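You operate a simulated robot arm through the tools that you are given. There is no shell and no other tool. Be economical: measure what you need, move in short steps, check, and stop when the job is done.

You are at the controls of a simulated robot arm. One attempt, no reset.

## Task
Fetch the red lead and set it on the blue panel.

It is judged by the outcome, as a careful person would: the job done as asked, and still so three seconds after it is handed in. It fails if anything else is knocked over, pushed out of place, dropped, spilled or broken.

## Robot
A 7-joint arm with a two-finger parallel gripper, fixed in place. Base frame: the origin is at the foot of the arm, x ahead of it, y to its left, z up; the work surface is at about z = 0. Readings come in m, degrees, newtons and seconds.
With the tool pointing down near the work surface it reaches from about 0.24 to 0.62 m from the base axis. Its first joint turns from -66.0 to 66.0 degrees. Payload 2.6 kg.
Tool frame: the origin (TCP) lies between the finger pads and is the grasp point; the fingertips stand 0.03 m ahead of it; z points along the fingers, y is the line along which they close. The gripper opens to 0.094 m. The fingers are 0.028 m wide and 0.01 m thick; the gripper's body (0.05 by 0.096 m) begins 0.055 m behind the TCP.
Orientation is that of the tool frame in the base frame, as a unit quaternion [x, y, z, w]. With the fingers straight down and closing along the base's y, the tool's x points along the base's -x, its y along +y and its z along -z.

## Interface
- The arm moves only by the tool move_arm. Its argument "rows" is a list of rows, each a list of 7 numbers: the shift along the tool's x, y, z in m, then the turn, a rotation vector about the tool's x, y, z in rad, then the opening in per cent of the stroke, from 0 (shut) to 100 (fully open). In form: [[dx, dy, dz, wx, wy, wz, hand], ...]. A call has 1 to 12 rows; each row is the pose to reach, as a shift and turn from the pose commanded when the call began, along the tool's axes at that moment. A row lasts 0.2 s, in which the tool goes at most 0.05 m and 8.6 degrees; a call with a longer step from one row to the next is refused whole, and so is a gripper value outside its range. A pose out of reach is approached as far as the arm can. The call stops where the force on the tool passes 40 N (or 10 N more than at its start, if that is more) or the arm is blocked; 0.2 s more then pass. The fingers move at their own pace (about 0.072 m/s each) and stop on an object; they squeeze with about 23 N. The grip force told is the motor's: it shows also when the fingers shut on nothing. Time passes only in rows, and 0.2 s behind the last, so rows that repeat a pose let the fingers close. The reply holds the time, the measured pose of the TCP, the force on the tool along the base axes, the opening and the grip force, in the units named above and with some noise, and new pictures: "pictures" is both (left out), scene, wrist or none.
- Cameras (640 x 400 px; columns grow to the right, rows downward): "scene" is fixed at [0.0483, 0.4509, 0.5543]; the picture's right is [-0.59, -0.81, 0.00], its down [-0.53, 0.39, -0.75] and it looks along [0.60, -0.44, -0.66] (base axes); focal length 369 px, centre (320, 200). "wrist" rides on the gripper at [0.076, 0.014, -0.102] in the tool frame; the picture's right is [-0.18, 0.98, 0.00], its down [-0.75, -0.14, -0.64] and it looks along [-0.63, -0.12, 0.77] (tool axes); focal length 243 px, centre (320, 200). There is no depth. A picture from a camera that has moved, and an enlarged one, comes with that camera's place and axes in the base frame and with its lens.
- zoom(camera, box): a new picture of the part [left, top, right, bottom] of that camera's present view, enlarged. It takes no simulated time.
- hand_in(): hands the job in; it is judged then, once.

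Work in short steps. Places have to be worked out from the pictures, the camera data and where the tool is seen: move nearer, look again, correct. Check each grasp and each placing, and mend what went wrong. You have 90 turns and 170 pictures in all, those below and enlarged ones among them. Open the gripper and draw the arm clear of the work before you hand the job in, unless the task says otherwise; then end with one line.

The tools are called after "Call:" by a JSON object that holds its "op" and its "data". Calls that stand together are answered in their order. move_arm: Moves the arm, as the interface text tells. Its arguments: {"type":"object","properties":{"rows":{"type":"array"},"pictures":{"type":"string","enum":["both","scene","wrist","none"]}},"required":["rows"]} The other tools are called the same way: zoom (camera, box) takes an enlarged picture of a part of a camera's view; hand_in () hands the job in.

At the start:

```text
time: 0.0
eef_pos: [0.3533, 0.1613, 0.226]
tcp_rot: [0.001, 1.0, 0.001, 0.001]
force: [-0.5, -1.2, 0.3]
width: 0.0939
finger_force: 0.1
```

scene: 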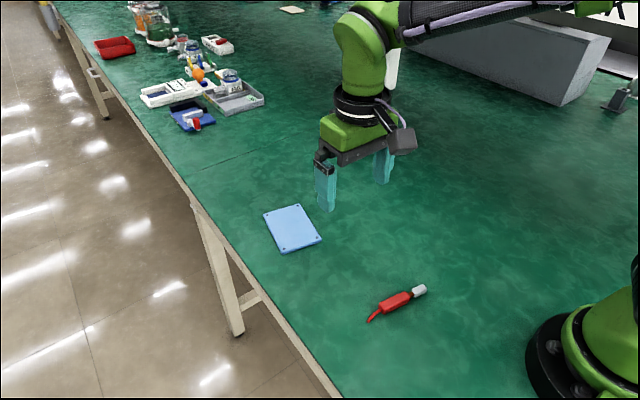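
wrist: 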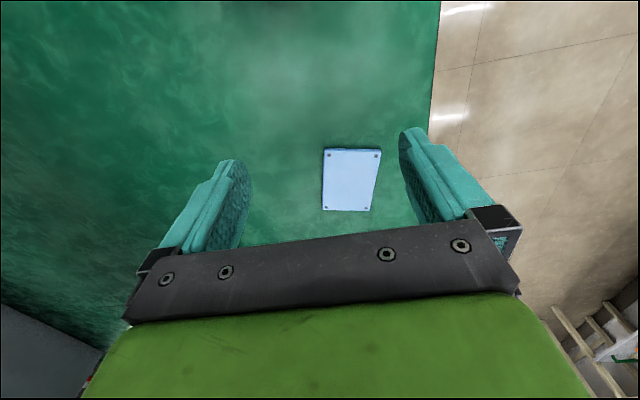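

The red lead appears near (0.257, 0.138), lying roughly along y, and the panel near (0.51, 0.18). I'll zoom in to check both.

Call:
{"op": "zoom", "data": {"camera": "scene", "box": [340, 260, 460, 335]}}

Call:
{"op": "zoom", "data": {"camera": "scene", "box": [240, 180, 360, 255]}}

Call:
{"op": "zoom", "data": {"camera": "scene", "box": [80, 0, 280, 135]}}

```text
5.33 times, centred on (400, 298) of scene
camera zoom: at [0.0483, 0.4509, 0.5543], right [-0.59, -0.81, 0.0], down [-0.53, 0.39, -0.75], along [0.6, -0.44, -0.66], focal length 1966 px, centre (-107, -320)
```

zoom: 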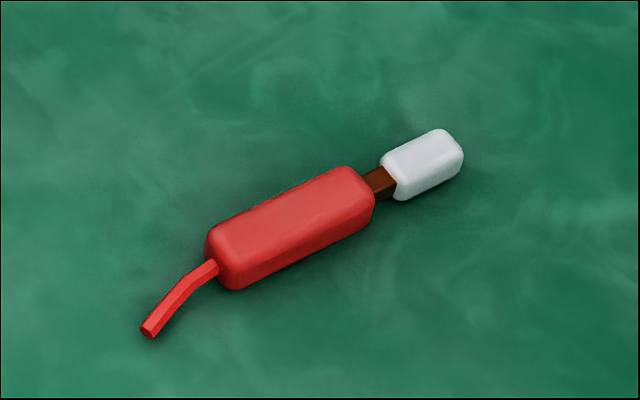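

```text
5.33 times, centred on (300, 218) of scene
camera zoom: at [0.0483, 0.4509, 0.5543], right [-0.59, -0.81, 0.0], down [-0.53, 0.39, -0.75], along [0.6, -0.44, -0.66], focal length 1966 px, centre (427, 107)
```

zoom: 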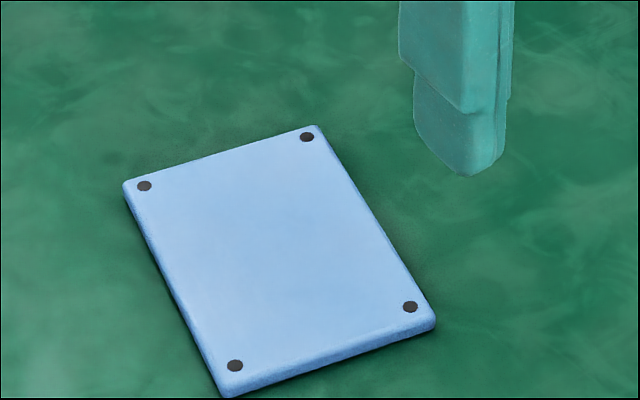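

```text
2.96 times, centred on (180, 68) of scene
camera zoom: at [0.0483, 0.4509, 0.5543], right [-0.59, -0.81, 0.0], down [-0.53, 0.39, -0.75], along [0.6, -0.44, -0.66], focal length 1092 px, centre (735, 593)
```

zoom: 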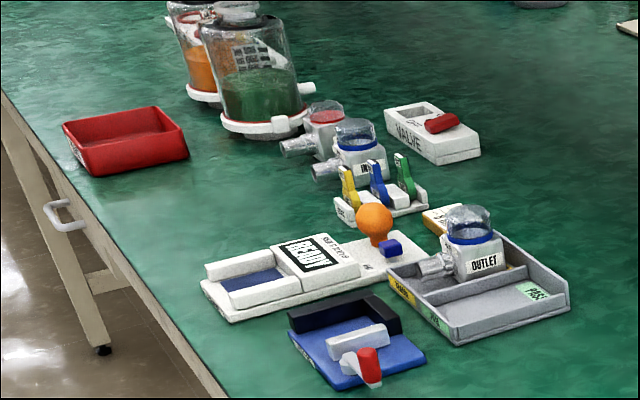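

The lead's body is centred near (0.257, 0.141), with its axis about 7° off the y axis. The panel's centre is near (0.516, 0.182), with its long axis near −12°. I'll move above the lead and turn the gripper about 83° so it closes across the body.

Call:
{"op": "move_arm", "data": {"rows": [[0.01, -0.002, 0.008, 0, 0, -0.145, 100], [0.02, -0.004, 0.016, 0, 0, -0.29, 100], [0.03, -0.006, 0.024, 0, 0, -0.435, 100], [0.04, -0.008, 0.032, 0, 0, -0.58, 100], [0.05, -0.01, 0.04, 0, 0, -0.725, 100], [0.06, -0.012, 0.048, 0, 0, -0.87, 100], [0.07, -0.014, 0.056, 0, 0, -1.015, 100], [0.08, -0.016, 0.064, 0, 0, -1.16, 100], [0.09, -0.018, 0.072, 0, 0, -1.305, 100], [0.0963, -0.02, 0.08, 0, 0, -1.449, 100], [0.0963, -0.02, 0.08, 0, 0, -1.449, 100]]}}

```text
time: 2.4
eef_pos: [0.256, 0.1425, 0.1447]
tcp_rot: [-0.664, 0.748, 0.001, 0.0]
force: [0.6, 0.3, 0.2]
width: 0.0939
finger_force: 0.0
camera wrist: at [0.234, 0.068, 0.2473], right [-0.95, 0.3, 0.0], down [0.23, 0.73, 0.64], along [0.19, 0.61, -0.77], focal length 243 px, centre (320, 200)
```

scene: 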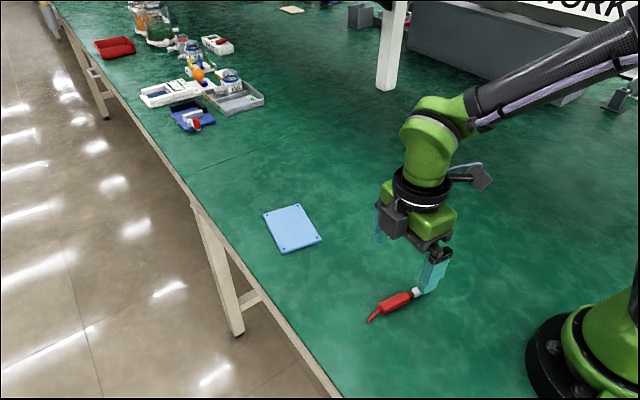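
wrist: 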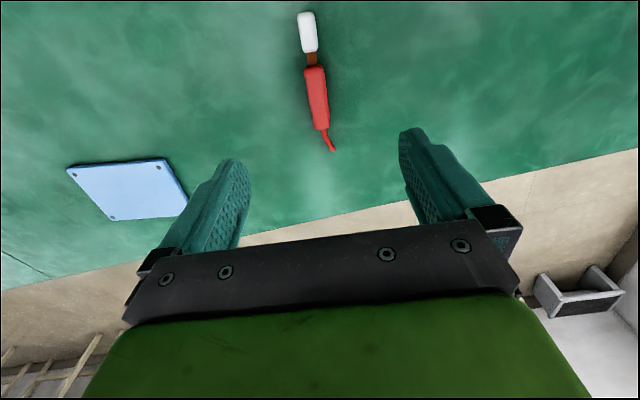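

The wrist view puts the body at about (0.257, 0.138) with its axis 7–11° off y, so I'm well aligned. I'll trim the yaw by about 2° and descend partway.

Call:
{"op": "move_arm", "data": {"rows": [[0.001, 0, 0.02, 0, 0, 0.02, 100], [0.002, 0, 0.04, 0, 0, 0.035, 100], [0.003, 0, 0.06, 0, 0, 0.035, 100], [0.003, 0, 0.075, 0, 0, 0.035, 100]]}}

```text
time: 3.4
eef_pos: [0.2572, 0.1386, 0.0702]
tcp_rot: [-0.649, 0.761, -0.001, 0.001]
force: [-0.4, 0.2, -0.3]
width: 0.094
finger_force: 0.0
camera wrist: at [0.2307, 0.0658, 0.1722], right [-0.94, 0.34, 0.0], down [0.26, 0.72, 0.64], along [0.22, 0.6, -0.77], focal length 243 px, centre (320, 200)
```

scene: 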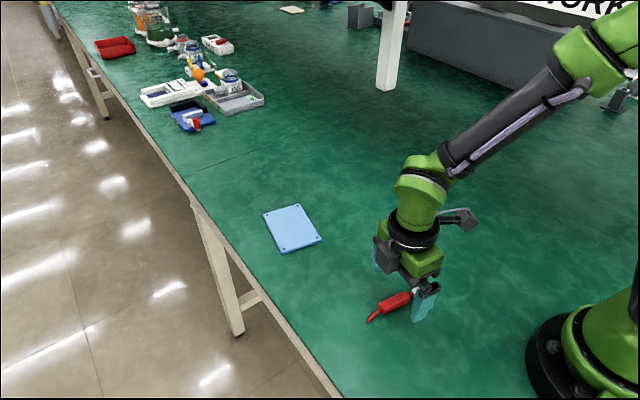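
wrist: 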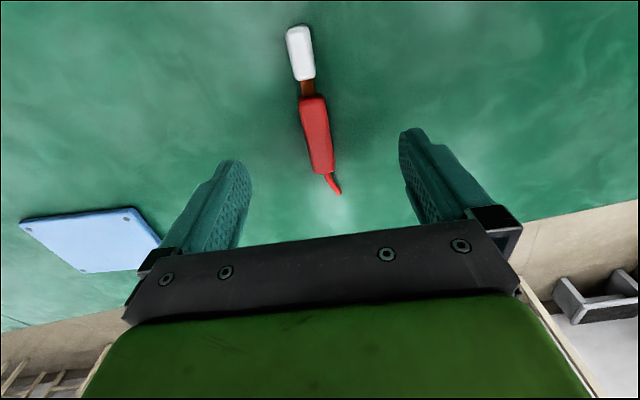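

I'm centred over the body at about (0.2585, 0.1375). I'll descend to z≈0.034 with another 3° of yaw trim, then close.

Call:
{"op": "move_arm", "data": {"rows": [[0, 0, 0.018, 0, 0, 0.05, 100], [0, 0, 0.036, 0, 0, 0.05, 100], [0, 0, 0.036, 0, 0, 0.05, 100], [0, 0, 0.036, 0, 0, 0.05, 50], [0, 0, 0.036, 0, 0, 0.05, 0], [0, 0, 0.036, 0, 0, 0.05, 0], [0, 0, 0.036, 0, 0, 0.05, 0], [0, 0, 0.036, 0, 0, 0.05, 0], [0, 0, 0.036, 0, 0, 0.05, 0]]}}

```text
time: 5.4
eef_pos: [0.2572, 0.139, 0.0345]
tcp_rot: [-0.63, 0.777, 0.001, -0.001]
force: [0.2, 0.5, -0.8]
width: 0.0166
finger_force: 22.8
camera wrist: at [0.2279, 0.067, 0.1358], right [-0.92, 0.38, 0.0], down [0.29, 0.71, 0.64], along [0.25, 0.59, -0.77], focal length 243 px, centre (320, 200)
```

scene: 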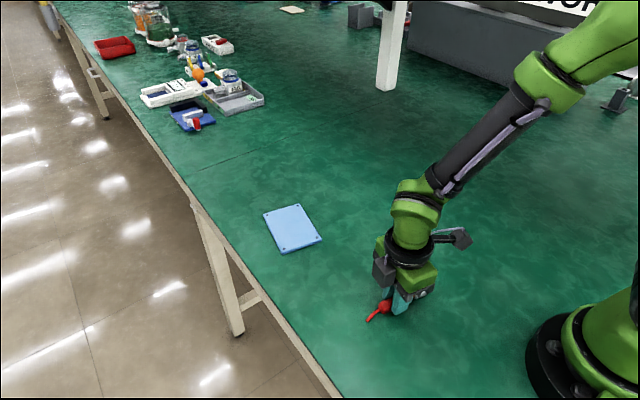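
wrist: 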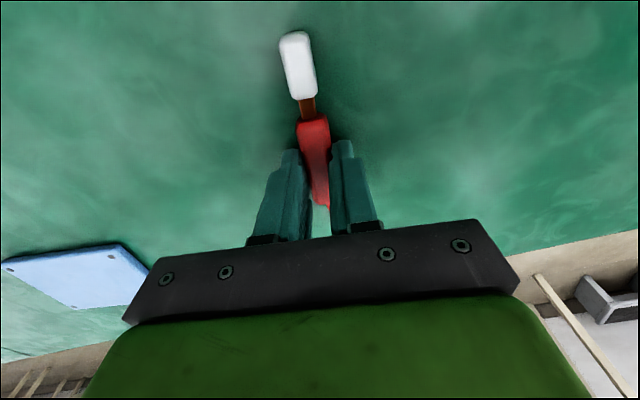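

The lead is gripped: the opening is 16.6 mm and the force 22.8 N. I'll lift it straight up and check.

Call:
{"op": "move_arm", "data": {"rows": [[0, 0, -0.02, 0, 0, 0, 0], [0, 0, -0.05, 0, 0, 0, 0], [0, 0, -0.08, 0, 0, 0, 0], [0, 0, -0.1, 0, 0, 0, 0]]}}

```text
time: 6.4
eef_pos: [0.256, 0.1392, 0.1354]
tcp_rot: [-0.631, 0.776, 0.0, 0.0]
force: [-0.5, -0.1, 0.2]
width: 0.017
finger_force: 22.6
camera wrist: at [0.2272, 0.0678, 0.237], right [-0.92, 0.38, 0.0], down [0.29, 0.71, 0.64], along [0.25, 0.59, -0.77], focal length 243 px, centre (320, 200)
```

scene: 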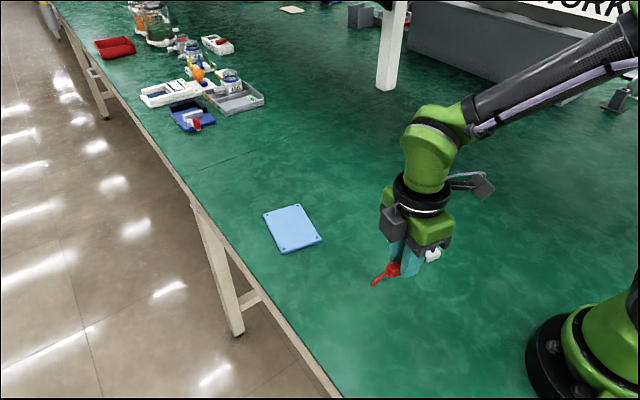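
wrist: 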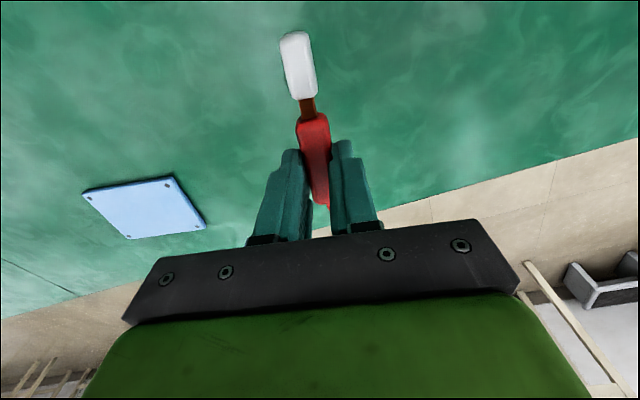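

The lead came up cleanly. I'll carry it above the panel centre and turn it about 90° so it lies along the panel's long axis.

Call:
{"op": "move_arm", "data": {"rows": [[-0.0087, -0.0222, 0, 0, 0, 0.143, 0], [-0.0175, -0.0444, 0, 0, 0, 0.286, 0], [-0.0262, -0.0667, 0, 0, 0, 0.428, 0], [-0.0349, -0.0889, 0, 0, 0, 0.571, 0], [-0.0436, -0.1111, 0, 0, 0, 0.714, 0], [-0.0524, -0.1333, 0, 0, 0, 0.857, 0], [-0.0611, -0.1555, 0, 0, 0, 0.999, 0], [-0.0698, -0.1777, 0, 0, 0, 1.142, 0], [-0.0785, -0.2, 0, 0, 0, 1.285, 0], [-0.0873, -0.2222, 0, 0, 0, 1.428, 0], [-0.096, -0.2444, 0, 0, 0, 1.57, 0], [-0.096, -0.2444, 0, 0, 0, 1.57, 0]]}}

```text
time: 9.0
eef_pos: [0.5152, 0.1843, 0.1368]
tcp_rot: [0.104, 0.995, 0.0, -0.001]
force: [0.3, 0.2, 0.2]
width: 0.0166
finger_force: 23.5
camera wrist: at [0.4436, 0.2127, 0.2377], right [0.38, 0.92, 0.0], down [0.71, -0.29, 0.64], along [0.59, -0.25, -0.77], focal length 243 px, centre (320, 200)
```

scene: 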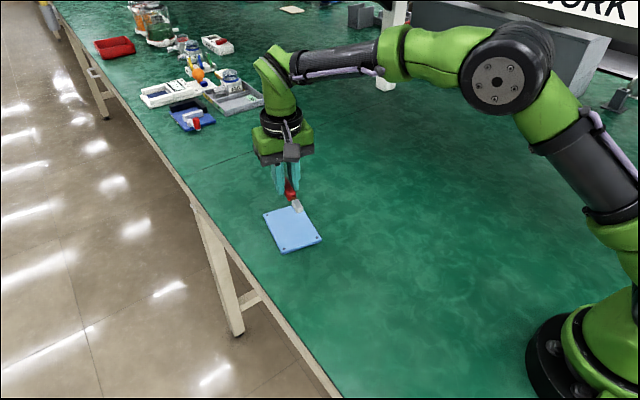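
wrist: 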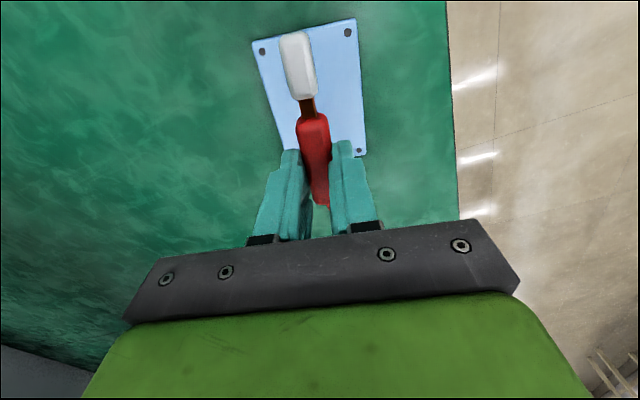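

From the wrist view the panel centre is about (0.5165, 0.179), which agrees with my first estimate. I'll shift a few mm and descend to just above it.

Call:
{"op": "move_arm", "data": {"rows": [[-0.001, -0.001, 0.025, 0, 0, 0, 0], [-0.002, -0.003, 0.05, 0, 0, 0, 0], [-0.003, -0.004, 0.075, 0, 0, 0, 0], [-0.003, -0.004, 0.086, 0, 0, 0, 0]]}}

Call:
{"op": "zoom", "data": {"camera": "scene", "box": [240, 180, 360, 255]}}

```text
time: 10.0
eef_pos: [0.5176, 0.1784, 0.0485]
tcp_rot: [0.104, 0.995, -0.001, 0.001]
force: [0.4, -0.2, -0.7]
width: 0.0168
finger_force: 23.1
camera wrist: at [0.4462, 0.2075, 0.151], right [0.38, 0.92, 0.0], down [0.71, -0.29, 0.64], along [0.59, -0.25, -0.77], focal length 243 px, centre (320, 200)
```

scene: 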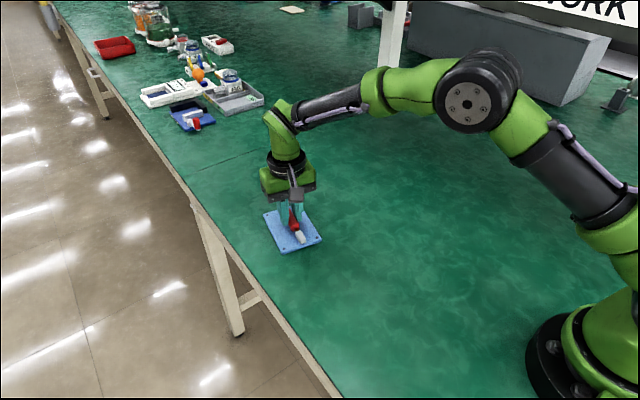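
wrist: 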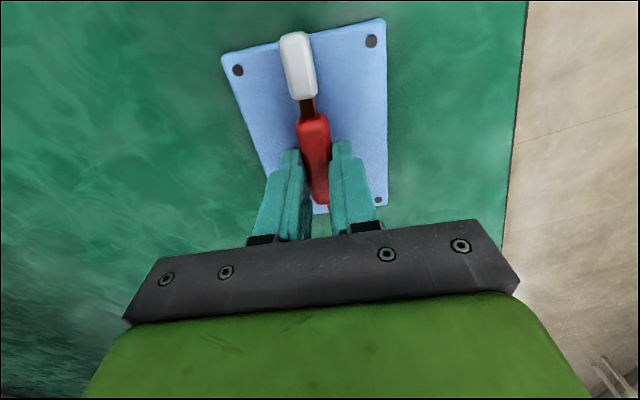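

```text
5.33 times, centred on (300, 218) of scene
camera zoom: at [0.0483, 0.4509, 0.5543], right [-0.59, -0.81, 0.0], down [-0.53, 0.39, -0.75], along [0.6, -0.44, -0.66], focal length 1966 px, centre (427, 107)
```

zoom: 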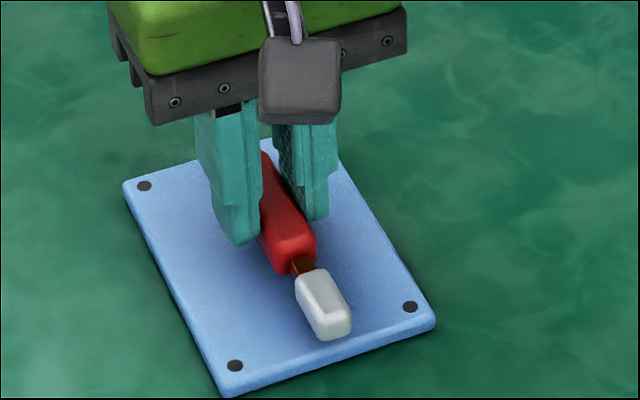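

The lead is centred over the panel with a few mm of clearance. I'll lower it in small steps and watch the force.

Call:
{"op": "move_arm", "data": {"rows": [[0, 0, 0.002, 0, 0, 0, 0], [0, 0, 0.004, 0, 0, 0, 0], [0, 0, 0.005, 0, 0, 0, 0]], "pictures": "none"}}

Call:
{"op": "zoom", "data": {"camera": "scene", "box": [260, 200, 340, 250]}}

```text
time: 10.8
eef_pos: [0.5172, 0.1784, 0.0424]
tcp_rot: [0.103, 0.995, 0.0, 0.0]
force: [-0.7, 0.4, 0.2]
width: 0.0171
finger_force: 23.3
```

```text
8.00 times, centred on (300, 225) of scene
camera zoom: at [0.0483, 0.4509, 0.5543], right [-0.59, -0.81, 0.0], down [-0.53, 0.39, -0.75], along [0.6, -0.44, -0.66], focal length 2950 px, centre (480, 0)
```

zoom: 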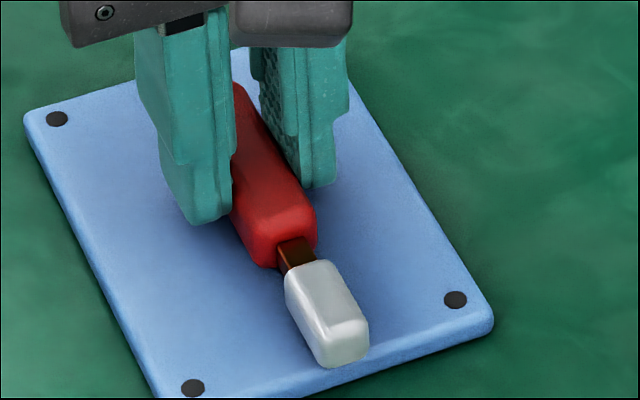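

There's no contact yet, and the plug's tip is nearly flush with the panel's near edge. I'll rise a little, turn about 17° toward the diagonal and shift 1.5 mm outward so the whole lead fits.

Call:
{"op": "move_arm", "data": {"rows": [[0, 0, -0.006, 0, 0, 0, 0], [-0.001, 0, -0.006, 0, 0, 0.1, 0], [-0.0015, 0, -0.006, 0, 0, 0.2, 0], [-0.0015, 0, -0.006, 0, 0, 0.3, 0], [-0.0015, 0, 0, 0, 0, 0.3, 0], [-0.0015, 0, 0.001, 0, 0, 0.3, 0], [-0.0015, 0, 0.002, 0, 0, 0.3, 0]]}}

Call:
{"op": "zoom", "data": {"camera": "scene", "box": [260, 200, 340, 250]}}

```text
time: 12.4
eef_pos: [0.5201, 0.1783, 0.0416]
tcp_rot: [0.251, 0.968, 0.001, 0.0]
force: [-2.9, 0.1, 6.5]
width: 0.017
finger_force: 22.8
camera wrist: at [0.4599, 0.2274, 0.1446], right [0.64, 0.77, 0.0], down [0.59, -0.49, 0.64], along [0.5, -0.41, -0.77], focal length 243 px, centre (320, 200)
```

scene: 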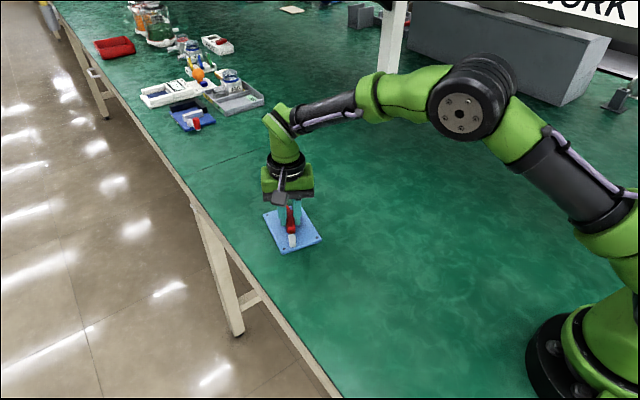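
wrist: 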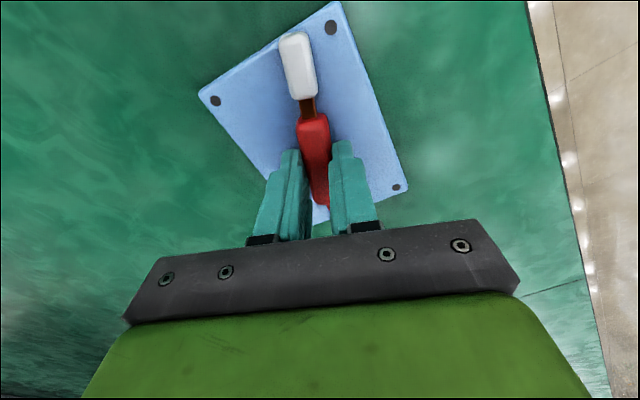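

```text
8.00 times, centred on (300, 225) of scene
camera zoom: at [0.0483, 0.4508, 0.5543], right [-0.59, -0.81, 0.0], down [-0.53, 0.39, -0.75], along [0.6, -0.44, -0.66], focal length 2950 px, centre (480, 0)
```

zoom: 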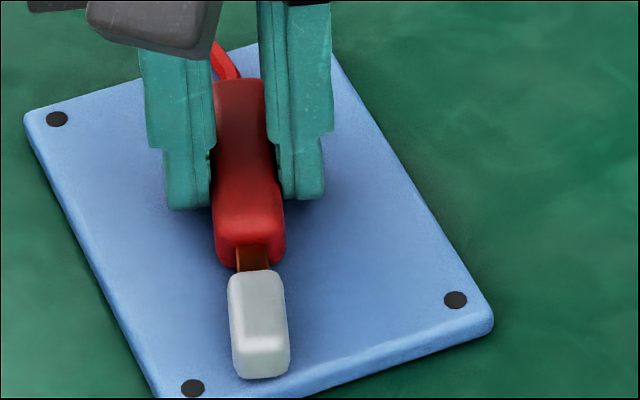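

Contact now reads 6.5 N and the whole lead is over the panel. I'll open the gripper and rise straight up.

Call:
{"op": "move_arm", "data": {"rows": [[0, 0, 0, 0, 0, 0, 30], [0, 0, 0, 0, 0, 0, 60], [0, 0, 0, 0, 0, 0, 60], [0, 0, -0.02, 0, 0, 0, 60], [0, 0, -0.05, 0, 0, 0, 80], [0, 0, -0.09, 0, 0, 0, 100], [0, 0, -0.13, 0, 0, 0, 100], [0, 0, -0.16, 0, 0, 0, 100]]}}

Call:
{"op": "zoom", "data": {"camera": "scene", "box": [250, 195, 338, 250]}}

```text
time: 14.2
eef_pos: [0.5157, 0.1765, 0.2011]
tcp_rot: [0.252, 0.968, 0.0, 0.0]
force: [-0.2, 1.0, 0.8]
width: 0.0942
finger_force: 0.0
camera wrist: at [0.4558, 0.2255, 0.3034], right [0.64, 0.77, 0.0], down [0.59, -0.49, 0.64], along [0.49, -0.41, -0.77], focal length 243 px, centre (320, 200)
```

scene: 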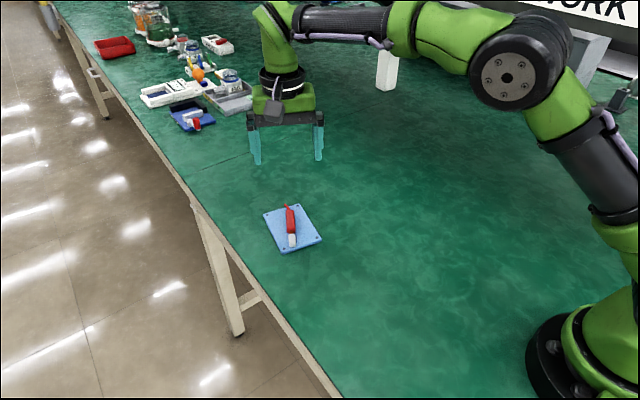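
wrist: 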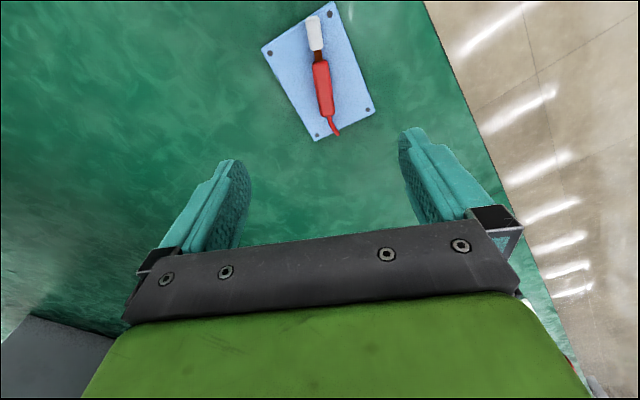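

```text
7.27 times, centred on (294, 222) of scene
camera zoom: at [0.0483, 0.4509, 0.5543], right [-0.59, -0.81, 0.0], down [-0.53, 0.39, -0.75], along [0.6, -0.44, -0.66], focal length 2681 px, centre (509, 36)
```

zoom: 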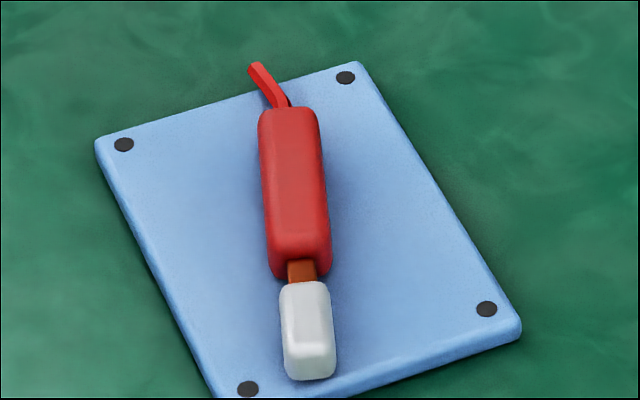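

The lead rests flat on the panel, with only the thin wire end reaching just past the far edge. The panel hasn't moved and the gripper is open and clear, so I'm handing in.

Call:
{"op": "hand_in", "data": {}}

```text
The job is handed in.
```

The red lead is lying flat on the blue panel, with only a few millimetres of its wire end past the far edge; nothing else was disturbed, and the arm is clear.
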